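You operate a simulated robot arm through the tools that you are given. There is no shell and no other tool. Be economical: measure what you need, move in short steps, check, and stop when the job is done.

The job below is to be done with a simulated robot arm. You get a single attempt, and the scene is never put back.

## Task
Open the key safe with 4 6 3 and put the orange key in the blue dish.
Fine: red, blue, yellow dial; shut it and turn the red dial to 1.

It is judged by the outcome, as a careful person would: the job done as asked, and still so three seconds after it is handed in. It fails if anything else is knocked over, pushed out of place, dropped, spilled or broken.

## Robot
A 7-joint arm with a two-finger parallel gripper, fixed in place. Base frame: the origin is at the foot of the arm, x ahead of it, y to its left, z up; the work surface is at about z = 920. Lengths are in mm, angles in degrees, forces in N, time in s.
With the tool pointing down near the work surface it reaches from about 280 to 680 mm from the base axis. Its first joint turns from -66.0 to 66.0 degrees. Payload 1.57 kg.
The TCP is the grasp point between the finger pads, 30 mm short of the fingertips. In the tool frame z runs along the fingers and y along their closing line. The gripper opens to 110 mm. The fingers are 24 mm wide and 12 mm thick; the gripper's body (48 by 112 mm) begins 78 mm behind the TCP.
Orientation is that of the tool frame in the base frame, as a unit quaternion [w, x, y, z]. With the fingers straight down and closing along the base's y, the tool's x points along the base's -x, its y along +y and its z along -z.

## Interface
- The arm moves only by the tool jog_arm. Its argument "plan" is a list of rows, each an object (a shift or turn left out is 0, a gripper value left out holds the last) with "travel": the shift along the tool's x, y, z in units of 400 mm (1.0 is 400 mm), a list of three; "turn": the turn, a rotation vector about the tool's x, y, z in units of 180 degrees (1.0 is 180 degrees), a list of three; "jaw": the opening, from 0 (shut) to 1 (fully open). In form: [{"travel": [tx, ty, tz], "turn": [wx, wy, wz], "jaw": jaw}, ...]. A call has 1 to 12 rows; each row is the pose to reach, as a shift and turn from the pose commanded when the call began, along the tool's axes at that moment. A call with a number of a shift or a turn outside -1 to 1 is refused whole. A row lasts 0.2 s, in which the tool goes at most 50 mm and 8.6 degrees; a call with a longer step from one row to the next is refused whole, and so is a gripper value outside its range. A pose out of reach is approached as far as the arm can. The call stops where the force on the tool passes 40 N (or 10 N more than at its start, if that is more) or the arm is blocked; 0.2 s more then pass. Each finger travels about 108 mm/s and halts on what it meets, pressing with about 43 N; the grip force reading is that of the motor and also rises with nothing between the fingers. The clock runs only during rows and for 0.2 s after the last one: add rows that repeat a pose to give the fingers time. The reply holds the time, the measured pose of the TCP, the force on the tool along the base axes, the opening and the grip force, in the units named above and with some noise.
- Cameras (640 x 400 px; columns grow to the right, rows downward): "scene" is fixed at [169.1, -389.5, 1420.3]; the picture's right is [0.76, -0.65, 0.00], its down [-0.28, -0.33, -0.90] and it looks along [0.58, 0.69, -0.43] (base axes); focal length 324 px, centre (320, 200). "wrist" rides on the gripper at [-36, 0, -80] in the tool frame; the picture's right is [0.00, -1.00, 0.00], its down [0.97, 0.00, -0.24] and it looks along [0.24, 0.00, 0.97] (tool axes); focal length 218 px, centre (320, 200).
- get_image(camera): a new picture of that camera. No time passes.
- measure_at(camera, pixels): for up to 12 pixels [column, row] of the newest picture of that camera ("zoom" is the newest enlarged one), the place [x, y, z] in the base frame of the surface seen there, good to about 2 mm. No time passes.
- inspect(camera, box): a new picture of the part [left, top, right, bottom] of that camera's present view, enlarged. No time passes.
- hand_in(): hands the job in; it is judged then, once.

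Work in short steps. Measure before you move; look again where a grasp or a placing could have gone wrong, and mend it. You have 80 turns and 54 pictures in all, those below and enlarged ones among them. Open the gripper and draw the arm clear of the work before you hand the job in, unless the task says otherwise; then end with one line.

The tools are called after "Emit:" by a JSON object that holds its "method" and its "body". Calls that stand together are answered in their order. jog_arm: Moves the arm, as the interface text tells. Its arguments: {"type":"object","properties":{"plan":{"type":"array","items":{"type":"object","properties":{"travel":{"type":"array","items":{"type":"number"}},"turn":{"type":"array","items":{"type":"number"}},"jaw":{"type":"number"}}}}},"required":["plan"]} The other tools are called the same way: get_image (camera) takes a picture; measure_at (camera, pixels) gives the place of the surface under pixels of a picture; inspect (camera, box) takes an enlarged picture of a part of a camera's view; hand_in () hands the job in.

At the start:

```text
clock: 0.0
position: [439.4, 97.5, 1257.8]
tool_rot: [0.0, 0.0, 1.0, 0.0]
wrist_force: [-0.2, 0.1, -0.9]
opening: 110.1
grasp_force: 0.0
```

scene: 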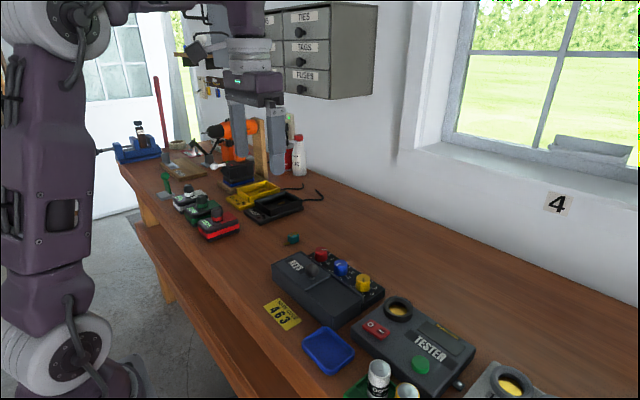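
wrist: 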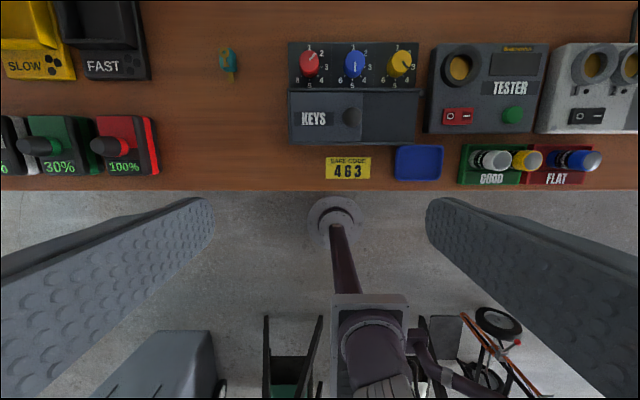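

The wrist view shows the key safe with three dials (about 310,62; 355,65; 402,63) and a door labelled KEYS with a knob at (352,117). I'll enlarge it and measure the parts.

Emit:
{"method": "inspect", "body": {"camera": "wrist", "box": [280, 35, 440, 155]}}

Emit:
{"method": "inspect", "body": {"camera": "scene", "box": [240, 220, 400, 390]}}

Emit:
{"method": "measure_at", "body": {"camera": "wrist", "pixels": [[310, 62], [355, 65], [402, 63], [352, 117], [292, 92], [292, 140], [412, 140], [330, 80], [418, 163], [395, 160], [228, 58], [380, 120]]}}

```text
3.33 times, centred on (360, 95) of wrist
```

zoom: 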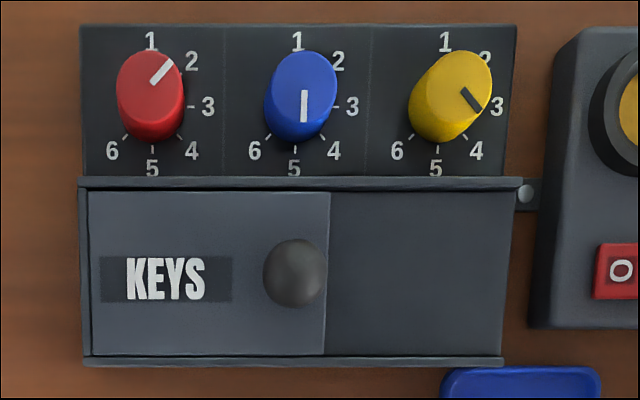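

```text
2.35 times, centred on (320, 305) of scene
```

zoom: 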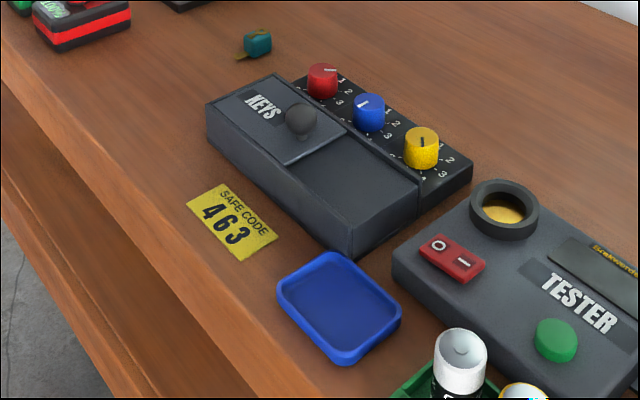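

```text
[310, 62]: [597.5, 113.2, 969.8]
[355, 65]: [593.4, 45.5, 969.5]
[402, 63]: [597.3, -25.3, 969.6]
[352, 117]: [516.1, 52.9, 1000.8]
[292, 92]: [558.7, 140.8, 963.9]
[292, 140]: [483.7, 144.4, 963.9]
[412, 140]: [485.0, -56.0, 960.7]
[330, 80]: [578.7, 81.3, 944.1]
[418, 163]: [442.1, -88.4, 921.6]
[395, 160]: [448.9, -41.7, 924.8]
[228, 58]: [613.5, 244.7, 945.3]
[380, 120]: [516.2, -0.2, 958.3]
```

The red dial appears to be at 2, blue at 5, yellow at 4, on 45° steps. I'll move above the dials for a closer, accurate look.

Emit:
{"method": "jog_arm", "body": {"plan": [{"travel": [-0.06, -0.024, 0.064]}, {"travel": [-0.12, -0.048, 0.128]}, {"travel": [-0.18, -0.072, 0.192]}, {"travel": [-0.24, -0.096, 0.256]}, {"travel": [-0.3, -0.119, 0.32]}, {"travel": [-0.3, -0.119, 0.32]}]}}

Emit:
{"method": "get_image", "body": {"camera": "wrist"}}

```text
clock: 1.4
position: [559.4, 48.5, 1130.4]
tool_rot: [0.0, 0.001, 1.0, 0.0]
wrist_force: [-0.1, 0.2, -0.1]
opening: 109.9
grasp_force: 0.0
```

```text
49 pictures are left
```

wrist: 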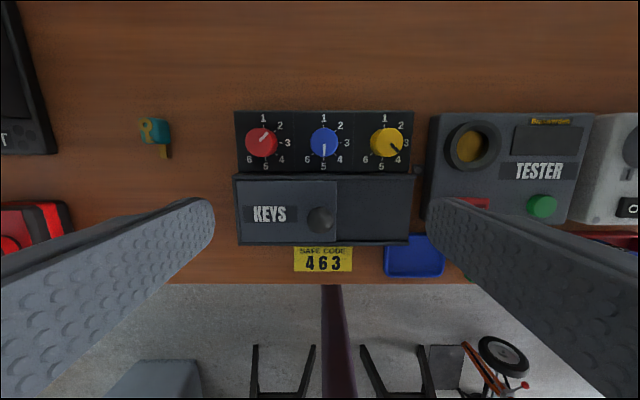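

The dials are now well seen at (262,142), (324,142), (387,142). I'll enlarge them to find centres and pointers.

Emit:
{"method": "inspect", "body": {"camera": "wrist", "box": [230, 100, 422, 220]}}

```text
3.33 times, centred on (326, 160) of wrist
```

zoom: 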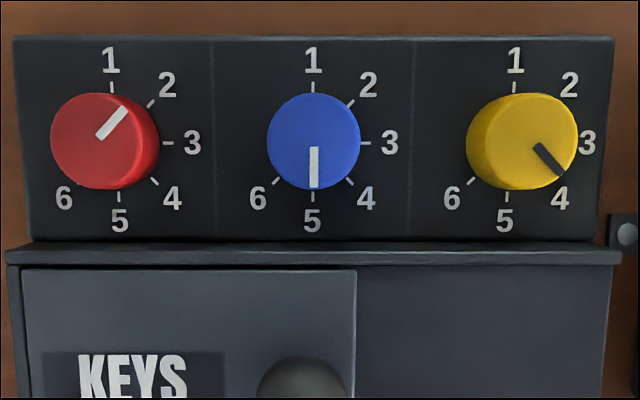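

The pointers read red 2, blue 5, yellow 4. I'll measure the dial tops' edges and the housing edges.

Emit:
{"method": "measure_at", "body": {"camera": "zoom", "pixels": [[56, 141], [138, 141], [97, 98], [97, 183], [272, 141], [356, 141], [314, 98], [314, 185], [489, 138], [573, 138], [100, 255], [305, 385]]}}

Emit:
{"method": "measure_at", "body": {"camera": "wrist", "pixels": [[321, 212], [311, 219], [333, 219], [322, 232], [300, 205], [375, 210], [413, 172], [390, 240], [437, 240], [387, 274], [440, 274], [413, 258]]}}

```text
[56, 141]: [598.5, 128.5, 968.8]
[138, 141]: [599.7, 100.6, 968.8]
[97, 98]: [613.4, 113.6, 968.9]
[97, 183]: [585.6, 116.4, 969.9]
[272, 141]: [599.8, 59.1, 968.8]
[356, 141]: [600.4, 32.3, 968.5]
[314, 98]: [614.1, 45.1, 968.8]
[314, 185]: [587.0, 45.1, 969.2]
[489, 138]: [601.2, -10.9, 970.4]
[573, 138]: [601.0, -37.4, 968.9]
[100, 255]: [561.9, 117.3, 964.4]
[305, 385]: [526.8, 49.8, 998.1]
```

```text
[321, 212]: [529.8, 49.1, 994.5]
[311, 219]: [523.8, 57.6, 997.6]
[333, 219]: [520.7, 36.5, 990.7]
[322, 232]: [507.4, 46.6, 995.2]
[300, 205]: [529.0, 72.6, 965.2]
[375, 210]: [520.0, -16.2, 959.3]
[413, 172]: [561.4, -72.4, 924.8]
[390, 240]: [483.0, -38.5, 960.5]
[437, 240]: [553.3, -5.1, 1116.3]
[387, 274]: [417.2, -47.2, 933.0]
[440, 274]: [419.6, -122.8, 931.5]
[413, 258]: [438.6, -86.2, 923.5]
```

Dial centres: red (599.5,115), blue (600,45.5), yellow (601,-24), radius ~14, tops z 969; housing lip at x≈565. I'll go above the red dial with the jaw turned -45° and narrowed to ~42 mm.

Emit:
{"method": "jog_arm", "body": {"plan": [{"travel": [-0.017, 0.027, 0.04], "turn": [0, 0, -0.042], "jaw": 0.38}, {"travel": [-0.034, 0.055, 0.08], "turn": [0, 0, -0.084]}, {"travel": [-0.05, 0.082, 0.125], "turn": [0, 0, -0.126]}, {"travel": [-0.067, 0.11, 0.17], "turn": [0, 0, -0.168]}, {"travel": [-0.084, 0.137, 0.21], "turn": [0, 0, -0.21]}, {"travel": [-0.1, 0.164, 0.25], "turn": [0, 0, -0.25]}, {"travel": [-0.1, 0.164, 0.25], "turn": [0, 0, -0.25]}, {"travel": [-0.1, 0.164, 0.25], "turn": [0, 0, -0.25]}]}}

Emit:
{"method": "get_image", "body": {"camera": "wrist"}}

```text
clock: 3.2
position: [601.2, 117.0, 1032.3]
tool_rot: [0.0, -0.384, 0.924, 0.001]
wrist_force: [0.1, 1.1, -0.1]
opening: 41.6
grasp_force: 0.1
```

```text
47 pictures are left
```

wrist: 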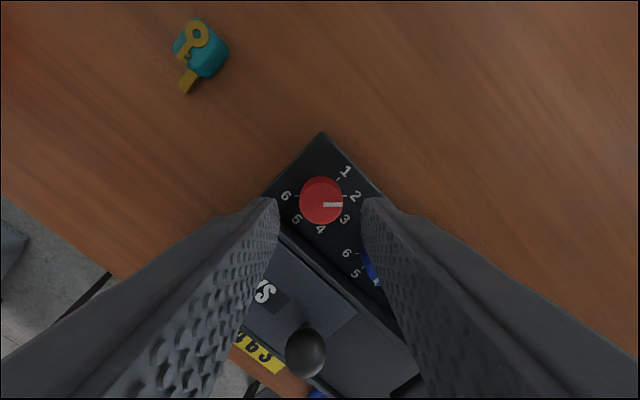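

The red dial at (321,200) is centred between the fingers. Descend to tip z≈950, with a slight correction along tool x, and close.

Emit:
{"method": "jog_arm", "body": {"plan": [{"travel": [0.004, 0, 0.05]}, {"travel": [0.004, 0, 0.09]}, {"travel": [0.004, 0, 0.13]}, {"travel": [0.004, 0, 0.13]}, {"travel": [0.004, 0, 0.13], "jaw": 0.2}, {"travel": [0.004, 0, 0.13], "jaw": 0.2}, {"travel": [0.004, 0, 0.13], "jaw": 0.2}]}}

```text
clock: 4.8
position: [598.1, 115.3, 977.6]
tool_rot: [0.0, -0.382, 0.924, 0.0]
wrist_force: [-3.8, 4.2, -1.7]
opening: 31.3
grasp_force: 40.2
```

Gripped (opening 31.3). Now turn 90° clockwise (tool +z).

Emit:
{"method": "jog_arm", "body": {"plan": [{"turn": [0, 0, 0.045]}, {"turn": [0, 0, 0.09]}, {"turn": [0, 0, 0.135]}, {"turn": [0, 0, 0.18]}, {"turn": [0, 0, 0.225]}, {"turn": [0, 0, 0.27]}, {"turn": [0, 0, 0.315]}, {"turn": [0, 0, 0.36]}, {"turn": [0, 0, 0.405]}, {"turn": [0, 0, 0.45]}, {"turn": [0, 0, 0.5]}, {"turn": [0, 0, 0.5]}]}}

Emit:
{"method": "get_image", "body": {"camera": "wrist"}}

```text
refused: row 11 steps farther than a row can; nothing moved
```

```text
46 pictures are left
```

wrist: 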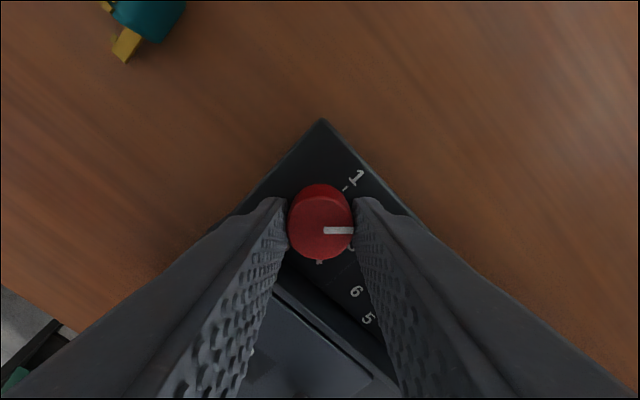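

The last step was 9°; I'll space it evenly over 11 rows.

Emit:
{"method": "jog_arm", "body": {"plan": [{"turn": [0, 0, 0.0455]}, {"turn": [0, 0, 0.091]}, {"turn": [0, 0, 0.1365]}, {"turn": [0, 0, 0.182]}, {"turn": [0, 0, 0.2275]}, {"turn": [0, 0, 0.273]}, {"turn": [0, 0, 0.3185]}, {"turn": [0, 0, 0.364]}, {"turn": [0, 0, 0.4095]}, {"turn": [0, 0, 0.455]}, {"turn": [0, 0, 0.5]}, {"turn": [0, 0, 0.5]}]}}

Emit:
{"method": "get_image", "body": {"camera": "wrist"}}

```text
clock: 7.4
position: [599.0, 114.8, 979.2]
tool_rot: [0.0, 0.383, 0.924, 0.001]
wrist_force: [2.8, 8.2, 7.5]
opening: 31.3
grasp_force: 39.7
```

```text
45 pictures are left
```

wrist: 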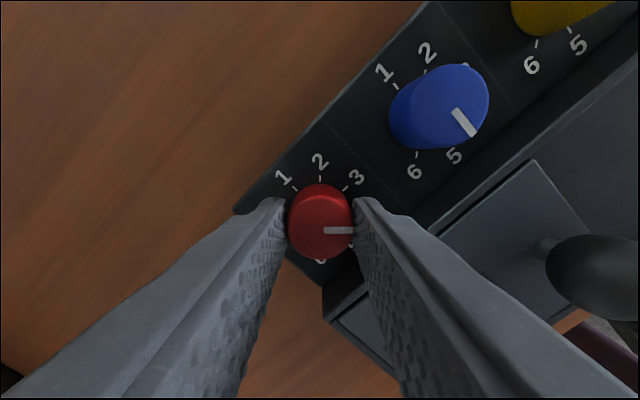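

The dial turned with the jaw (pointer now towards 4). Open and lift to z≈1030.

Emit:
{"method": "jog_arm", "body": {"plan": [{"jaw": 0.38}, {"jaw": 0.38}, {"travel": [0, 0, -0.06]}, {"travel": [0, 0, -0.13]}, {"travel": [0, 0, -0.13]}]}}

Emit:
{"method": "inspect", "body": {"camera": "wrist", "box": [240, 100, 432, 220]}}

```text
clock: 8.6
position: [602.1, 115.8, 1032.5]
tool_rot: [-0.001, 0.383, 0.924, 0.0]
wrist_force: [0.2, 0.3, -0.7]
opening: 41.5
grasp_force: 0.1
```

```text
3.33 times, centred on (336, 160) of wrist
```

zoom: 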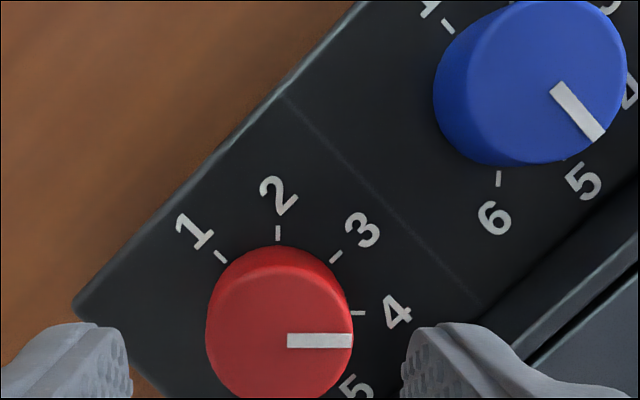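

Red reads 4. Move above blue, turning the jaw back to straight.

Emit:
{"method": "jog_arm", "body": {"plan": [{"travel": [-0.021, -0.02, 0], "turn": [0, 0, -0.042]}, {"travel": [-0.042, -0.04, 0], "turn": [0, 0, -0.084]}, {"travel": [-0.063, -0.06, 0], "turn": [0, 0, -0.126]}, {"travel": [-0.084, -0.08, 0], "turn": [0, 0, -0.168]}, {"travel": [-0.105, -0.1, 0], "turn": [0, 0, -0.21]}, {"travel": [-0.125, -0.1184, 0], "turn": [0, 0, -0.25]}, {"travel": [-0.125, -0.1184, 0], "turn": [0, 0, -0.25]}]}}

Emit:
{"method": "get_image", "body": {"camera": "wrist"}}

```text
clock: 10.2
position: [600.7, 46.1, 1028.3]
tool_rot: [0.0, -0.001, 1.0, 0.0]
wrist_force: [-0.4, 0.1, 0.9]
opening: 41.5
grasp_force: 0.0
```

```text
43 pictures are left
```

wrist: 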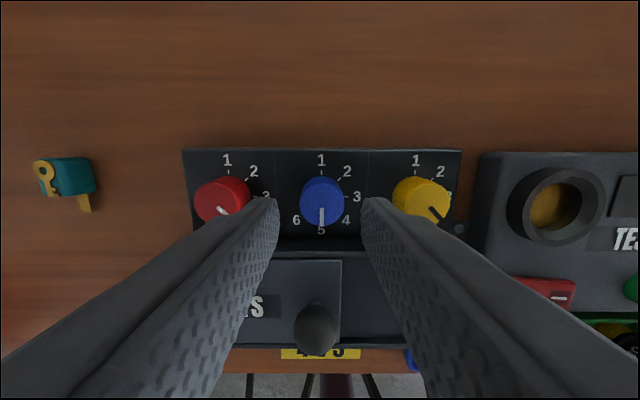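

Blue at (322,203) is centred. Descend, close and turn 45° clockwise (5→6).

Emit:
{"method": "jog_arm", "body": {"plan": [{"travel": [0, 0, 0.06]}, {"travel": [0, 0, 0.125]}, {"travel": [0, 0, 0.125], "jaw": 0.2}, {"travel": [0, 0, 0.125]}, {"travel": [0, 0, 0.125]}, {"travel": [0, 0, 0.125], "turn": [0, 0, 0.042]}, {"travel": [0, 0, 0.125], "turn": [0, 0, 0.084]}, {"travel": [0, 0, 0.125], "turn": [0, 0, 0.126]}, {"travel": [0, 0, 0.125], "turn": [0, 0, 0.168]}, {"travel": [0, 0, 0.125], "turn": [0, 0, 0.21]}, {"travel": [0, 0, 0.125], "turn": [0, 0, 0.25]}, {"travel": [0, 0, 0.125], "turn": [0, 0, 0.25]}]}}

Emit:
{"method": "jog_arm", "body": {"plan": [{"jaw": 0.38}, {"jaw": 0.38}, {"travel": [0, 0, -0.06]}, {"travel": [0, 0, -0.125]}, {"travel": [0, 0, -0.125]}]}}

Emit:
{"method": "get_image", "body": {"camera": "wrist"}}

```text
clock: 12.8
position: [598.5, 45.9, 981.1]
tool_rot: [-0.002, 0.383, 0.924, -0.001]
wrist_force: [-12.4, -20.5, 13.1]
opening: 31.1
grasp_force: 40.5
```

```text
clock: 14.0
position: [600.5, 45.1, 1029.0]
tool_rot: [0.0, 0.383, 0.924, 0.0]
wrist_force: [0.1, 0.6, -0.4]
opening: 41.9
grasp_force: 0.0
```

```text
42 pictures are left
```

wrist: 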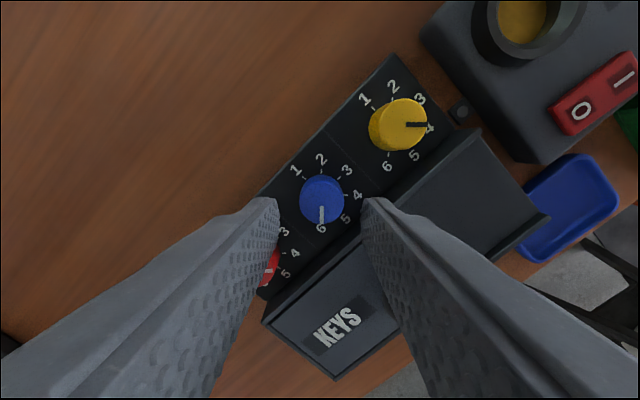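

Blue reads 6. Move above yellow keeping the +45° jaw, so turning back to straight takes it 4→3.

Emit:
{"method": "jog_arm", "body": {"plan": [{"travel": [-0.062, -0.061, 0]}, {"travel": [-0.124, -0.122, 0]}, {"travel": [-0.124, -0.122, 0]}, {"travel": [-0.124, -0.122, 0]}]}}

Emit:
{"method": "get_image", "body": {"camera": "wrist"}}

```text
clock: 15.0
position: [602.2, -21.8, 1029.9]
tool_rot: [0.0, 0.383, 0.924, 0.0]
wrist_force: [0.4, -0.8, -0.1]
opening: 41.7
grasp_force: 0.0
```

```text
41 pictures are left
```

wrist: 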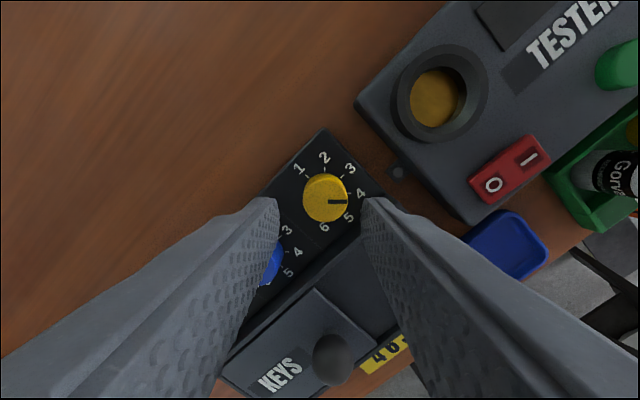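

Yellow at (325,198) is ~2 mm off to tool -y; correct, descend, close and turn 45° counter-clockwise.

Emit:
{"method": "jog_arm", "body": {"plan": [{"travel": [-0.002, -0.005, 0.06]}, {"travel": [-0.002, -0.005, 0.125]}, {"travel": [-0.002, -0.005, 0.125], "jaw": 0.2}, {"travel": [-0.002, -0.005, 0.125]}, {"travel": [-0.002, -0.005, 0.125]}, {"travel": [-0.002, -0.005, 0.125], "turn": [0, 0, -0.042]}, {"travel": [-0.002, -0.005, 0.125], "turn": [0, 0, -0.084]}, {"travel": [-0.002, -0.005, 0.125], "turn": [0, 0, -0.126]}, {"travel": [-0.002, -0.005, 0.125], "turn": [0, 0, -0.168]}, {"travel": [-0.002, -0.005, 0.125], "turn": [0, 0, -0.21]}, {"travel": [-0.002, -0.005, 0.125], "turn": [0, 0, -0.25]}, {"travel": [-0.002, -0.005, 0.125], "turn": [0, 0, -0.25]}]}}

Emit:
{"method": "jog_arm", "body": {"plan": [{"jaw": 0.38}, {"jaw": 0.38}, {"travel": [0, 0, -0.08]}, {"travel": [0, 0, -0.16]}, {"travel": [0, 0, -0.25]}, {"travel": [0, 0, -0.25]}]}}

Emit:
{"method": "get_image", "body": {"camera": "wrist"}}

Emit:
{"method": "inspect", "body": {"camera": "scene", "box": [260, 230, 400, 330]}}

```text
clock: 17.6
position: [600.6, -25.4, 981.5]
tool_rot: [0.002, -0.002, 1.0, 0.001]
wrist_force: [14.5, 1.3, -8.3]
opening: 31.1
grasp_force: 40.4
```

```text
clock: 19.0
position: [602.4, -27.6, 1079.2]
tool_rot: [0.0, 0.0, 1.0, 0.0]
wrist_force: [0.0, 0.6, 0.1]
opening: 41.6
grasp_force: 0.0
```

```text
40 pictures are left
```

wrist: 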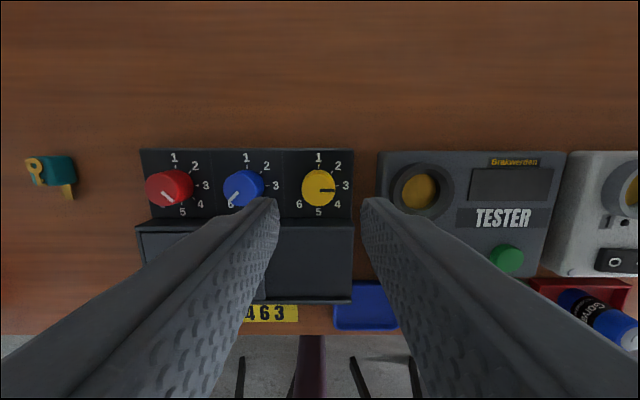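

```text
4.00 times, centred on (330, 280) of scene
```

zoom: 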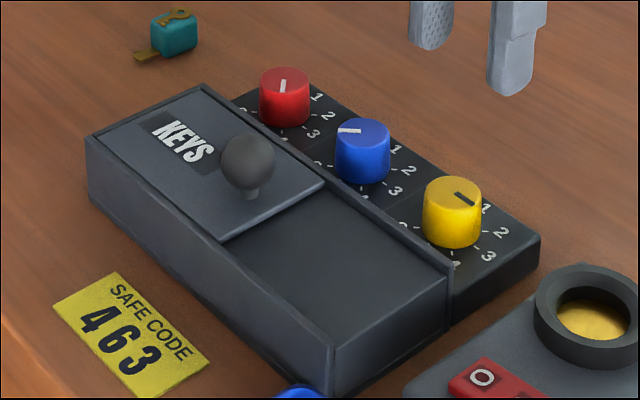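

Dials read red 4, blue 6, yellow 3. Now go above the lid knob, centre about (518,49.5), sphere top z≈1001.

Emit:
{"method": "jog_arm", "body": {"plan": [{"travel": [0.05, 0.047, 0], "jaw": 0.55}, {"travel": [0.1, 0.094, 0]}, {"travel": [0.155, 0.141, 0]}, {"travel": [0.206, 0.189, 0.03]}, {"travel": [0.206, 0.189, 0.07]}, {"travel": [0.206, 0.189, 0.07]}]}}

Emit:
{"method": "get_image", "body": {"camera": "wrist"}}

```text
clock: 20.4
position: [519.2, 52.4, 1053.0]
tool_rot: [-0.001, 0.0, 1.0, 0.0]
wrist_force: [-0.5, -0.7, 0.3]
opening: 60.7
grasp_force: 0.0
```

```text
38 pictures are left
```

wrist: 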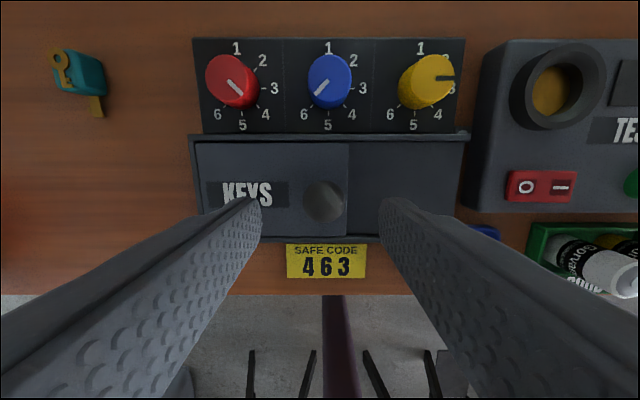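

Knob at (323,202) is centred. Descend to TCP z≈1001 (tips above the lid at 965) and close on the ball.

Emit:
{"method": "jog_arm", "body": {"plan": [{"travel": [0, 0, 0.06]}, {"travel": [0, 0, 0.127]}, {"travel": [0, 0, 0.127]}, {"travel": [0, 0, 0.127], "jaw": 0.15}, {"travel": [0, 0, 0.127]}, {"travel": [0, 0, 0.127]}, {"travel": [0, 0, 0.127]}]}}

```text
clock: 22.0
position: [518.0, 48.8, 1002.6]
tool_rot: [0.0, 0.001, 1.0, 0.0]
wrist_force: [0.0, -9.1, -10.0]
opening: 29.7
grasp_force: 39.7
```

Knob held (29.7 mm). Slide the lid towards -y slowly, up to 80 mm.

Emit:
{"method": "jog_arm", "body": {"plan": [{"travel": [0, -0.02, 0]}, {"travel": [0, -0.04, 0]}, {"travel": [0, -0.06, 0]}, {"travel": [0, -0.08, 0]}, {"travel": [0, -0.1, 0]}, {"travel": [0, -0.12, 0]}, {"travel": [0, -0.14, 0]}, {"travel": [0, -0.16, 0]}, {"travel": [0, -0.18, 0]}, {"travel": [0, -0.2, 0]}, {"travel": [0, -0.2, 0]}]}}

Emit:
{"method": "inspect", "body": {"camera": "scene", "box": [240, 220, 400, 340]}}

```text
clock: 24.4
position: [518.7, -31.5, 1002.6]
tool_rot: [0.002, 0.001, 1.0, -0.001]
wrist_force: [17.4, 0.5, 6.3]
opening: 29.3
grasp_force: 39.2
```

```text
3.33 times, centred on (320, 280) of scene
```

zoom: 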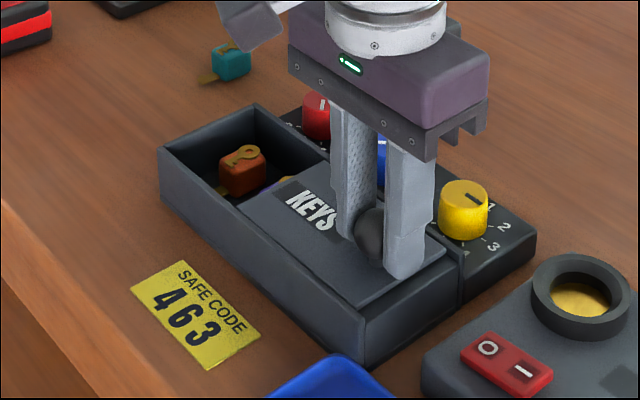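

The lid slid open and the orange key is visible, with a purple item partly under the lid. Slide on gently to the stop.

Emit:
{"method": "jog_arm", "body": {"plan": [{"travel": [0, -0.01, 0]}, {"travel": [0, -0.02, 0]}, {"travel": [0, -0.03, 0]}, {"travel": [0, -0.03, 0]}]}}

Emit:
{"method": "jog_arm", "body": {"plan": [{"jaw": 0.55}, {"jaw": 0.55}, {"travel": [0, 0, -0.06]}, {"travel": [0, 0, -0.125]}, {"travel": [0, 0.1, -0.2]}, {"travel": [0, 0.2, -0.25]}, {"travel": [0, 0.3, -0.25]}, {"travel": [0, 0.3, -0.25]}]}}

Emit:
{"method": "get_image", "body": {"camera": "wrist"}}

```text
clock: 25.4
position: [519.1, -42.9, 1001.4]
tool_rot: [0.001, 0.0, 1.0, 0.0]
wrist_force: [18.3, 0.3, 18.5]
opening: 29.5
grasp_force: 39.3
```

```text
clock: 27.2
position: [516.3, 80.8, 1102.4]
tool_rot: [0.0, 0.0, 1.0, 0.0]
wrist_force: [0.7, -0.6, -0.3]
opening: 60.3
grasp_force: 0.0
```

```text
36 pictures are left
```

wrist: 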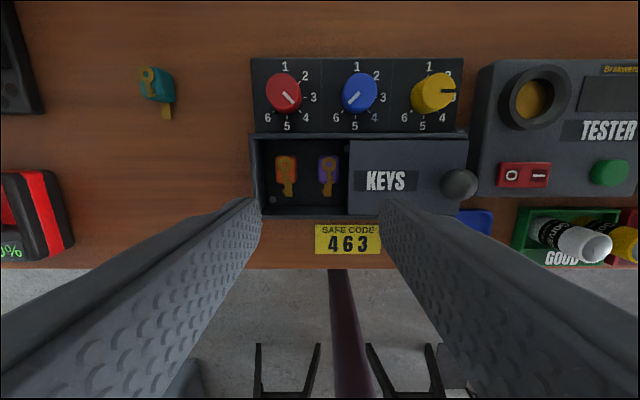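

The box is open with orange and purple keys at (287,175) and (328,175). Enlarge and measure.

Emit:
{"method": "inspect", "body": {"camera": "wrist", "box": [244, 130, 372, 220]}}

Emit:
{"method": "measure_at", "body": {"camera": "wrist", "pixels": [[276, 160], [297, 160], [286, 158], [286, 183], [288, 193], [328, 162], [329, 190], [319, 170], [265, 205], [307, 190], [253, 175], [345, 165]]}}

```text
4.44 times, centred on (308, 175) of wrist
```

zoom: 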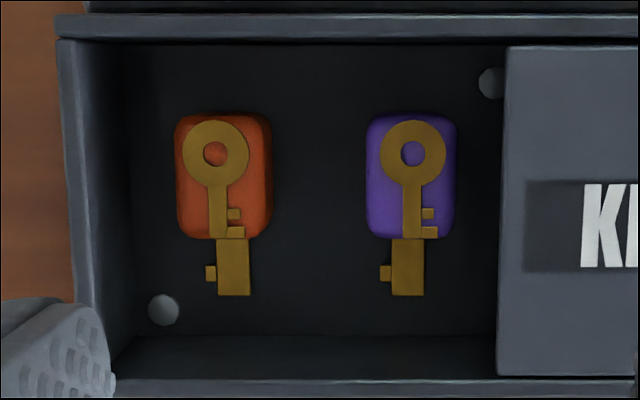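

```text
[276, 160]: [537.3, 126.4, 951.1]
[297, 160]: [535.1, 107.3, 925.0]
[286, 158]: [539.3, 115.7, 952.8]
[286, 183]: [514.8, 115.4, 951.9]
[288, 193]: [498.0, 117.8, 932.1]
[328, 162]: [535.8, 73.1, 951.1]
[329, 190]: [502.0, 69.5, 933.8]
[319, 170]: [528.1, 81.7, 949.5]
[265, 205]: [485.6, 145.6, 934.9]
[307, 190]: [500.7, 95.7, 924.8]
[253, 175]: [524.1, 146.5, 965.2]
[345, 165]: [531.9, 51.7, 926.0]
```

Orange block about x 513–542, y 107–127, top z 952, blade sticking out toward -x at z≈933. The side walls are tight in y, so I'll grip along x: rotate jaw 90° and go above it.

Emit:
{"method": "jog_arm", "body": {"plan": [{"travel": [-0.003, 0.009, 0], "turn": [0, 0, 0.0455], "jaw": 0.36}, {"travel": [-0.006, 0.018, 0], "turn": [0, 0, 0.091]}, {"travel": [-0.009, 0.027, 0], "turn": [0, 0, 0.1365]}, {"travel": [-0.012, 0.036, 0.02], "turn": [0, 0, 0.182]}, {"travel": [-0.015, 0.045, 0.03], "turn": [0, 0, 0.2275]}, {"travel": [-0.018, 0.054, 0.04], "turn": [0, 0, 0.273]}, {"travel": [-0.021, 0.063, 0.05], "turn": [0, 0, 0.3185]}, {"travel": [-0.024, 0.072, 0.06], "turn": [0, 0, 0.364]}, {"travel": [-0.027, 0.081, 0.07], "turn": [0, 0, 0.4095]}, {"travel": [-0.028, 0.09, 0.08], "turn": [0, 0, 0.455]}, {"travel": [-0.028, 0.09, 0.09], "turn": [0, 0, 0.5]}, {"travel": [-0.028, 0.09, 0.09], "turn": [0, 0, 0.5]}]}}

Emit:
{"method": "get_image", "body": {"camera": "wrist"}}

```text
clock: 29.8
position: [527.3, 114.0, 1066.3]
tool_rot: [0.0, 0.708, 0.706, 0.001]
wrist_force: [-0.3, -0.2, 0.7]
opening: 39.3
grasp_force: 0.0
```

```text
34 pictures are left
```

wrist: 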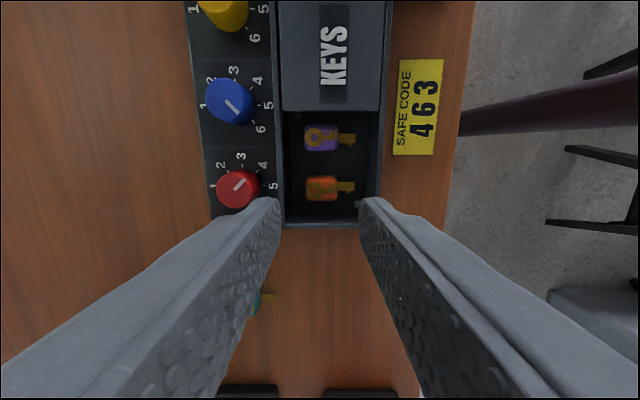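

Emit:
{"method": "inspect", "body": {"camera": "wrist", "box": [272, 150, 384, 230]}}

```text
5.00 times, centred on (328, 190) of wrist
```

zoom: 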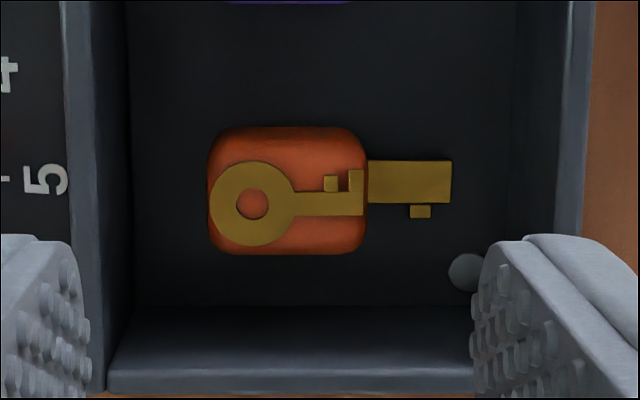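

The block is clear at the zoomed (210–366, 130–253). Measure its edges, the blade and walls.

Emit:
{"method": "measure_at", "body": {"camera": "zoom", "pixels": [[216, 200], [360, 225], [290, 150], [290, 246], [445, 180], [400, 180], [98, 200], [575, 120], [132, 200], [510, 120], [290, 370], [290, 310]]}}

```text
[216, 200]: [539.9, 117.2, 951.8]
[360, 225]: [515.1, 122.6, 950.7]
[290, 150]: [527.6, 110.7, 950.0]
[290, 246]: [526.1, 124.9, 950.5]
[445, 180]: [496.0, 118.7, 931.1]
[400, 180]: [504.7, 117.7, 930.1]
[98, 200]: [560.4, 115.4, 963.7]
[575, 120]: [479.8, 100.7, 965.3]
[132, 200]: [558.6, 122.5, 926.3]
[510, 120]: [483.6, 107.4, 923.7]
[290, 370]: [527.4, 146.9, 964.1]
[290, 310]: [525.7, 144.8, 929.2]
```

Walls inner x are 483 and 559; block 513.5–541.5. With opening ~36 mm centred at x=526, clearances are ~2.5–3 mm; descend first to tips just above the walls and check.

Emit:
{"method": "jog_arm", "body": {"plan": [{"travel": [0.007, -0.003, 0.05], "jaw": 0.33}, {"travel": [0.007, -0.003, 0.1]}, {"travel": [0.007, -0.003, 0.152]}, {"travel": [0.007, -0.003, 0.152]}, {"travel": [0.007, -0.003, 0.152]}]}}

Emit:
{"method": "get_image", "body": {"camera": "wrist"}}

Emit:
{"method": "inspect", "body": {"camera": "wrist", "box": [248, 160, 392, 250]}}

```text
clock: 31.0
position: [526.0, 113.7, 1006.2]
tool_rot: [0.0, 0.707, 0.707, 0.0]
wrist_force: [-0.8, -0.2, -0.4]
opening: 36.3
grasp_force: 0.1
```

```text
32 pictures are left
```

wrist: 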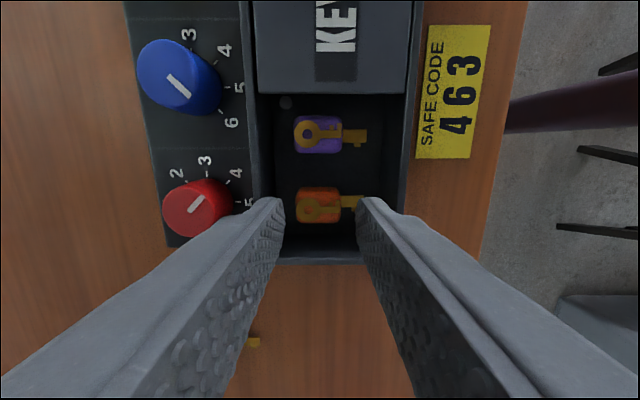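

```text
4.44 times, centred on (320, 205) of wrist
```

zoom: 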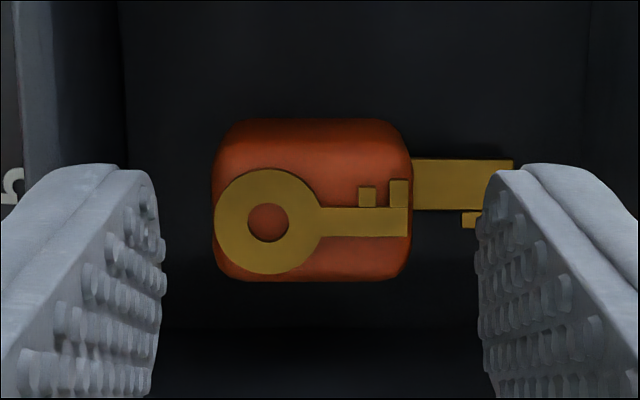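

The block sits ~1 mm to +x of the jaw centre, as planned. Descend so tips are at ~937 (just above the blade).

Emit:
{"method": "jog_arm", "body": {"plan": [{"travel": [0.004, 0, 0.03]}, {"travel": [0.004, 0, 0.06]}, {"travel": [0.004, 0, 0.08]}, {"travel": [0.004, 0, 0.095]}, {"travel": [0.004, 0, 0.095]}]}}

Emit:
{"method": "inspect", "body": {"camera": "wrist", "box": [248, 160, 392, 250]}}

```text
clock: 32.2
position: [526.0, 117.4, 966.5]
tool_rot: [0.0, 0.707, 0.707, 0.0]
wrist_force: [-0.5, 0.4, 0.3]
opening: 36.6
grasp_force: 0.1
```

```text
4.44 times, centred on (320, 205) of wrist
```

zoom: 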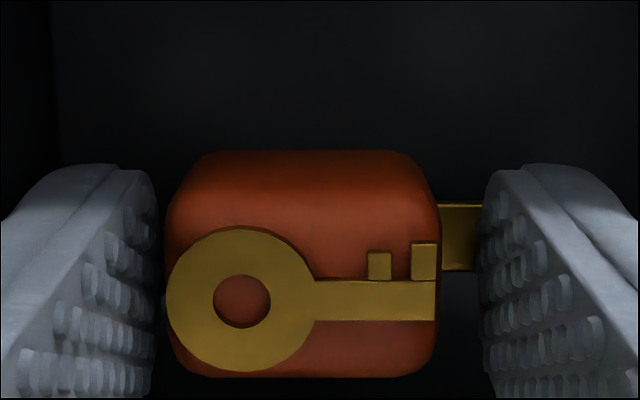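

No contact, block between the fingers. Close.

Emit:
{"method": "jog_arm", "body": {"plan": [{"jaw": 0.15}, {"jaw": 0.15}, {"jaw": 0.15}]}}

Emit:
{"method": "jog_arm", "body": {"plan": [{"travel": [0, 0, -0.04]}, {"travel": [0, 0, -0.1]}, {"travel": [0, 0, -0.2]}, {"travel": [0, 0, -0.25]}, {"travel": [0, 0, -0.25]}]}}

Emit:
{"method": "get_image", "body": {"camera": "wrist"}}

Emit:
{"method": "get_image", "body": {"camera": "scene"}}

```text
clock: 33.0
position: [525.5, 118.1, 966.6]
tool_rot: [-0.001, 0.707, 0.708, 0.0]
wrist_force: [-0.8, -0.2, 0.8]
opening: 28.6
grasp_force: 38.3
```

```text
clock: 34.2
position: [527.7, 117.1, 1068.8]
tool_rot: [0.0, 0.707, 0.707, 0.0]
wrist_force: [-0.1, 0.6, 0.1]
opening: 28.8
grasp_force: 38.4
```

```text
29 pictures are left
```

wrist: 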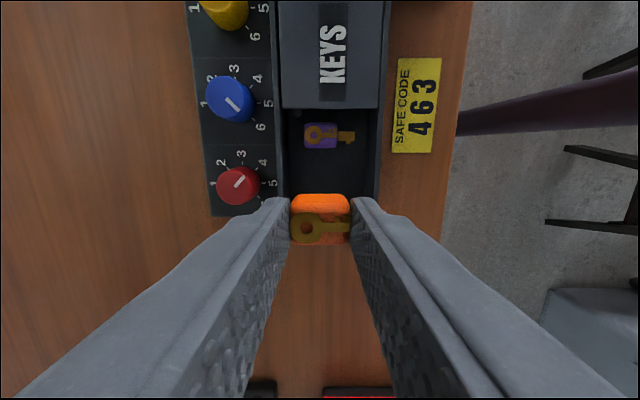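

```text
28 pictures are left
```

scene: 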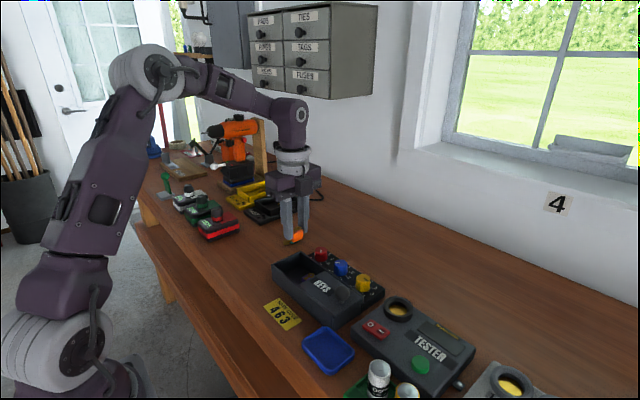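

Key held. Measure the dish in the scene picture (corners around (303,345), (330,327), (354,352), (327,375)).

Emit:
{"method": "measure_at", "body": {"camera": "scene", "pixels": [[303, 342], [329, 328], [354, 350], [327, 373], [328, 350], [315, 345], [340, 342], [328, 335], [328, 364], [377, 365], [320, 300], [345, 325]]}}

Emit:
{"method": "inspect", "body": {"camera": "scene", "box": [280, 300, 400, 400]}}

```text
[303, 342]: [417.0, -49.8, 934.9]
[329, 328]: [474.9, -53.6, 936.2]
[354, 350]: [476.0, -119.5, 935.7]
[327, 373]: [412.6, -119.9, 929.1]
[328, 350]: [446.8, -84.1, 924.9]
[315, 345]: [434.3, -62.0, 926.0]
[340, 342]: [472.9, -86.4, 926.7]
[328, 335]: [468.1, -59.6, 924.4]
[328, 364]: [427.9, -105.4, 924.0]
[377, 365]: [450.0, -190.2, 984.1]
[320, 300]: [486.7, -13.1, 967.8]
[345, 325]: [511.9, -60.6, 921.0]
```

```text
4.00 times, centred on (340, 350) of scene
```

zoom: 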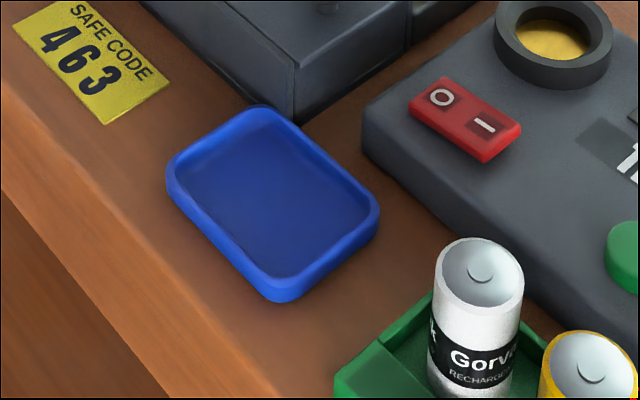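

Dish interior ~x 418–472, y -54 to -116, floor 924.5, rim 936. Carry the key to (446,-78) turning the jaw back to straight, so the key lies along y.

Emit:
{"method": "jog_arm", "body": {"plan": [{"travel": [-0.044, -0.019, 0], "turn": [0, 0, -0.0455]}, {"travel": [-0.089, -0.037, 0], "turn": [0, 0, -0.091]}, {"travel": [-0.133, -0.056, 0], "turn": [0, 0, -0.1365]}, {"travel": [-0.178, -0.075, 0], "turn": [0, 0, -0.182]}, {"travel": [-0.223, -0.093, 0], "turn": [0, 0, -0.2275]}, {"travel": [-0.267, -0.112, 0], "turn": [0, 0, -0.273]}, {"travel": [-0.312, -0.13, 0], "turn": [0, 0, -0.3185]}, {"travel": [-0.356, -0.149, 0], "turn": [0, 0, -0.364]}, {"travel": [-0.4, -0.168, 0], "turn": [0, 0, -0.4095]}, {"travel": [-0.445, -0.186, 0], "turn": [0, 0, -0.455]}, {"travel": [-0.49, -0.205, 0], "turn": [0, 0, -0.5]}, {"travel": [-0.49, -0.205, 0], "turn": [0, 0, -0.5]}]}}

Emit:
{"method": "get_image", "body": {"camera": "wrist"}}

```text
clock: 36.8
position: [447.2, -76.6, 1065.1]
tool_rot: [0.0, 0.0, 1.0, 0.001]
wrist_force: [-0.2, 0.7, 0.9]
opening: 28.5
grasp_force: 38.3
```

```text
26 pictures are left
```

wrist: 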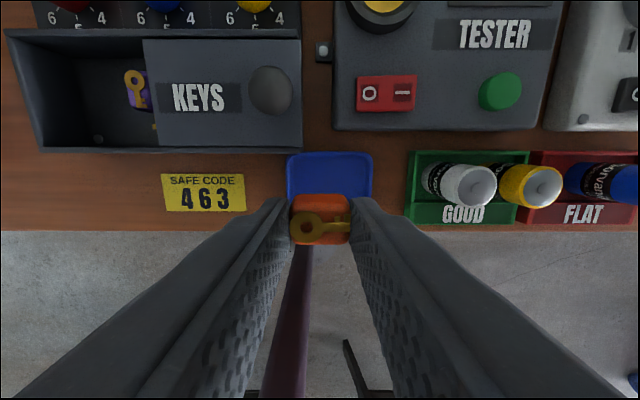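

Over the dish. Descend to TCP z≈969 (key ~2 mm above floor or just touching).

Emit:
{"method": "jog_arm", "body": {"plan": [{"travel": [0, 0, 0.08]}, {"travel": [0, 0, 0.16]}, {"travel": [0, 0, 0.21]}, {"travel": [0, 0, 0.23]}, {"travel": [0, 0, 0.244]}, {"travel": [0, 0, 0.244]}]}}

Emit:
{"method": "inspect", "body": {"camera": "scene", "box": [280, 290, 400, 390]}}

```text
clock: 38.2
position: [445.3, -77.9, 970.4]
tool_rot: [0.0, 0.0, 1.0, 0.0]
wrist_force: [-0.2, 0.8, -0.2]
opening: 28.5
grasp_force: 38.4
```

```text
4.00 times, centred on (340, 340) of scene
```

zoom: 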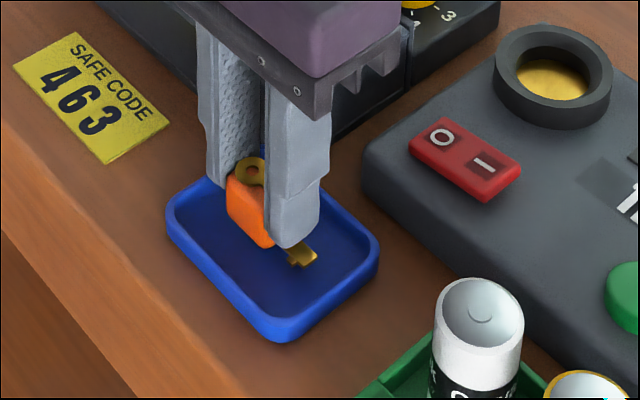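

The key is within the dish, slightly above the floor. Lower 2 mm, open to ~40 mm, and lift straight up.

Emit:
{"method": "jog_arm", "body": {"plan": [{"travel": [0, 0, 0.005]}, {"travel": [0, 0, 0.005]}, {"travel": [0, 0, 0.005], "jaw": 0.36}, {"travel": [0, 0, 0.005]}, {"travel": [0, 0, -0.06]}, {"travel": [0, 0, -0.15]}, {"travel": [0, 0, -0.24]}, {"travel": [0, 0, -0.3]}, {"travel": [0, 0, -0.3]}]}}

Emit:
{"method": "get_image", "body": {"camera": "wrist"}}

Emit:
{"method": "inspect", "body": {"camera": "scene", "box": [260, 230, 420, 390]}}

```text
clock: 40.2
position: [446.4, -76.8, 1088.1]
tool_rot: [0.0, 0.0, 1.0, -0.001]
wrist_force: [-0.2, 0.3, 0.1]
opening: 39.5
grasp_force: 0.1
```

```text
24 pictures are left
```

wrist: 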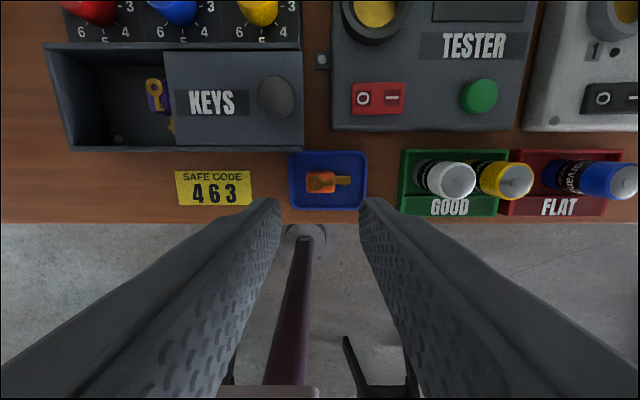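

```text
2.50 times, centred on (340, 310) of scene
```

zoom: 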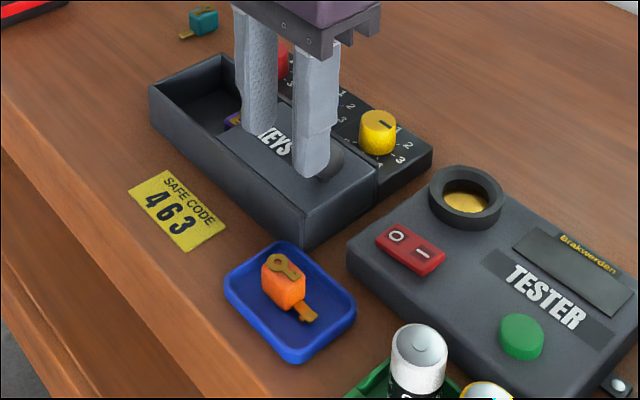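

The key lies in the dish. Now go above the lid knob at about (518,-42).

Emit:
{"method": "jog_arm", "body": {"plan": [{"travel": [-0.09, 0.045, 0], "jaw": 0.55}, {"travel": [-0.18, 0.089, 0]}, {"travel": [-0.18, 0.089, 0.05]}, {"travel": [-0.18, 0.089, 0.09]}, {"travel": [-0.18, 0.089, 0.09]}]}}

Emit:
{"method": "get_image", "body": {"camera": "wrist"}}

```text
clock: 41.4
position: [516.8, -44.6, 1052.0]
tool_rot: [0.0, 0.0, 1.0, 0.0]
wrist_force: [0.4, 0.0, 0.0]
opening: 60.5
grasp_force: 0.0
```

```text
22 pictures are left
```

wrist: 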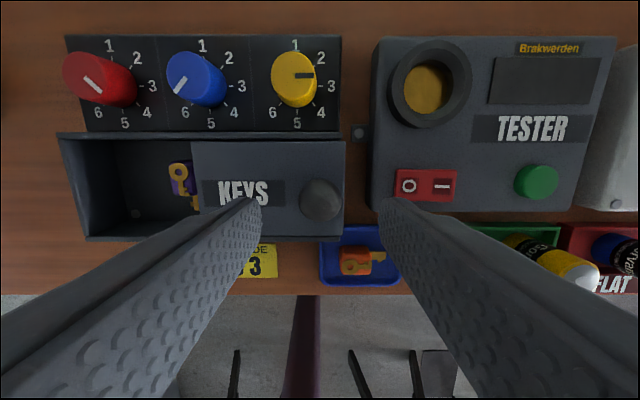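

Knob centred at (320,200). Narrow jaw to ~46 mm to stay clear of the tester, descend and grip.

Emit:
{"method": "jog_arm", "body": {"plan": [{"jaw": 0.42}, {"travel": [0, 0, 0.06]}, {"travel": [0, 0, 0.127]}, {"travel": [0, 0, 0.127]}, {"travel": [0, 0, 0.127], "jaw": 0.15}, {"travel": [0, 0, 0.127]}, {"travel": [0, 0, 0.127]}]}}

```text
clock: 43.0
position: [518.2, -40.4, 1001.6]
tool_rot: [0.0, 0.0, 1.0, 0.0]
wrist_force: [-0.4, 0.6, -10.1]
opening: 29.5
grasp_force: 39.0
```

Slide the lid back +y by 92 mm.

Emit:
{"method": "jog_arm", "body": {"plan": [{"travel": [0, 0.02, 0]}, {"travel": [0, 0.042, 0]}, {"travel": [0, 0.064, 0]}, {"travel": [0, 0.086, 0]}, {"travel": [0, 0.108, 0]}, {"travel": [0, 0.13, 0]}, {"travel": [0, 0.152, 0]}, {"travel": [0, 0.174, 0]}, {"travel": [0, 0.196, 0]}, {"travel": [0, 0.215, 0]}, {"travel": [0, 0.23, 0]}, {"travel": [0, 0.23, 0]}]}}

Emit:
{"method": "inspect", "body": {"camera": "scene", "box": [250, 230, 390, 330]}}

```text
clock: 45.6
position: [517.2, 49.3, 1002.7]
tool_rot: [0.003, 0.001, 1.0, -0.001]
wrist_force: [11.3, -12.6, 15.5]
opening: 29.5
grasp_force: 39.0
```

```text
4.00 times, centred on (320, 280) of scene
```

zoom: 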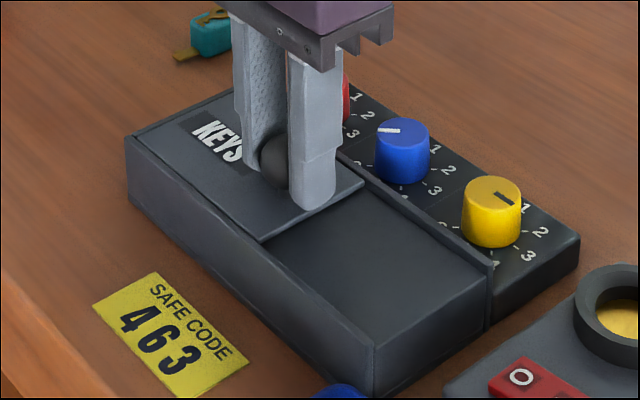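

Push 3 mm more to seat it, then release and lift to look.

Emit:
{"method": "jog_arm", "body": {"plan": [{"travel": [0, 0.004, 0]}, {"travel": [0, 0.008, 0]}, {"travel": [0, 0.008, 0]}]}}

Emit:
{"method": "jog_arm", "body": {"plan": [{"jaw": 0.5}, {"jaw": 0.5}, {"travel": [0, 0, -0.06]}, {"travel": [0, 0, -0.16]}, {"travel": [0, 0, -0.25]}, {"travel": [0, 0, -0.25]}]}}

Emit:
{"method": "inspect", "body": {"camera": "wrist", "box": [200, 50, 440, 210]}}

```text
clock: 46.4
position: [517.8, 50.0, 1002.7]
tool_rot: [0.002, 0.001, 1.0, -0.003]
wrist_force: [3.7, -5.2, -2.6]
opening: 29.4
grasp_force: 39.4
stopped in row 3: the force on the tool passed its limit (the readings are from after the stop); the commanded pose is now the measured one
```

```text
clock: 47.8
position: [516.8, 52.3, 1102.4]
tool_rot: [0.001, 0.001, 1.0, -0.003]
wrist_force: [-0.1, -0.7, 0.5]
opening: 55.0
grasp_force: 0.1
```

```text
2.50 times, centred on (320, 130) of wrist
```

zoom: 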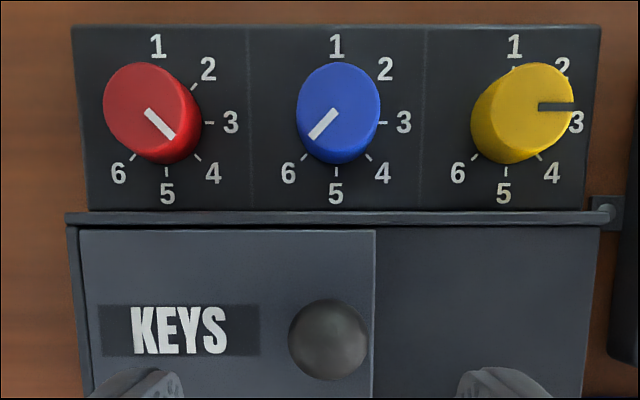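

Lid is seated at its stop. Now go above the red dial with jaw at +45°, to turn it counter-clockwise 4→1 (135°) in two grips.

Emit:
{"method": "jog_arm", "body": {"plan": [{"travel": [-0.034, 0.027, 0], "turn": [0, 0, 0.042], "jaw": 0.38}, {"travel": [-0.068, 0.054, 0], "turn": [0, 0, 0.084]}, {"travel": [-0.102, 0.081, 0.03], "turn": [0, 0, 0.126]}, {"travel": [-0.136, 0.108, 0.08], "turn": [0, 0, 0.168]}, {"travel": [-0.17, 0.135, 0.13], "turn": [0, 0, 0.21]}, {"travel": [-0.204, 0.162, 0.18], "turn": [0, 0, 0.25]}, {"travel": [-0.204, 0.162, 0.18], "turn": [0, 0, 0.25]}, {"travel": [-0.204, 0.162, 0.18], "turn": [0, 0, 0.25]}]}}

Emit:
{"method": "get_image", "body": {"camera": "wrist"}}

```text
clock: 49.6
position: [600.2, 115.3, 1030.4]
tool_rot: [0.002, 0.384, 0.923, -0.002]
wrist_force: [-0.3, -0.4, -0.2]
opening: 41.4
grasp_force: 0.0
```

```text
19 pictures are left
```

wrist: 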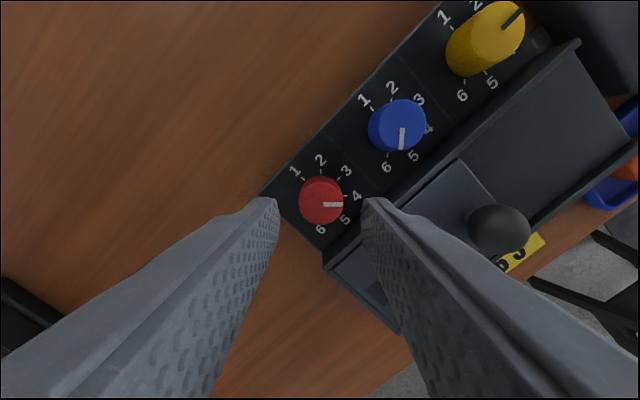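

Red dial centred at (321,200). Descend and grip.

Emit:
{"method": "jog_arm", "body": {"plan": [{"travel": [0, 0, 0.06]}, {"travel": [0, 0, 0.125]}, {"travel": [0, 0, 0.125]}, {"travel": [0, 0, 0.125], "jaw": 0.2}, {"travel": [0, 0, 0.125]}, {"travel": [0, 0, 0.125]}]}}

Emit:
{"method": "jog_arm", "body": {"plan": [{"turn": [0, 0, -0.0455]}, {"turn": [0, 0, -0.091]}, {"turn": [0, 0, -0.1365]}, {"turn": [0, 0, -0.182]}, {"turn": [0, 0, -0.2275]}, {"turn": [0, 0, -0.273]}, {"turn": [0, 0, -0.3185]}, {"turn": [0, 0, -0.364]}, {"turn": [0, 0, -0.4095]}, {"turn": [0, 0, -0.455]}, {"turn": [0, 0, -0.5]}, {"turn": [0, 0, -0.5]}]}}

Emit:
{"method": "jog_arm", "body": {"plan": [{"jaw": 0.38}, {"jaw": 0.38}, {"travel": [0, 0, -0.06]}, {"travel": [0, 0, -0.125]}, {"travel": [0, 0, -0.125]}]}}

Emit:
{"method": "get_image", "body": {"camera": "wrist"}}

```text
clock: 51.0
position: [599.6, 114.7, 979.7]
tool_rot: [0.001, 0.383, 0.924, -0.005]
wrist_force: [-16.3, -12.5, 0.2]
opening: 31.2
grasp_force: 40.0
```

```text
clock: 53.6
position: [600.9, 116.0, 979.5]
tool_rot: [0.0, -0.384, 0.923, -0.003]
wrist_force: [-10.5, 1.4, -10.3]
opening: 30.9
grasp_force: 40.1
```

```text
clock: 54.8
position: [598.8, 113.4, 1030.4]
tool_rot: [-0.001, -0.382, 0.924, -0.004]
wrist_force: [0.2, -0.3, 0.0]
opening: 41.9
grasp_force: 0.1
```

```text
18 pictures are left
```

wrist: 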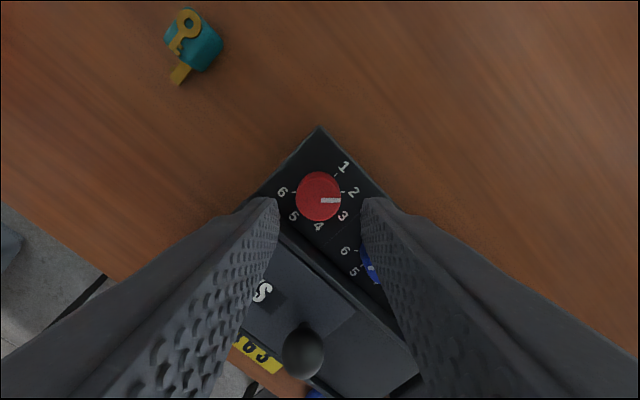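

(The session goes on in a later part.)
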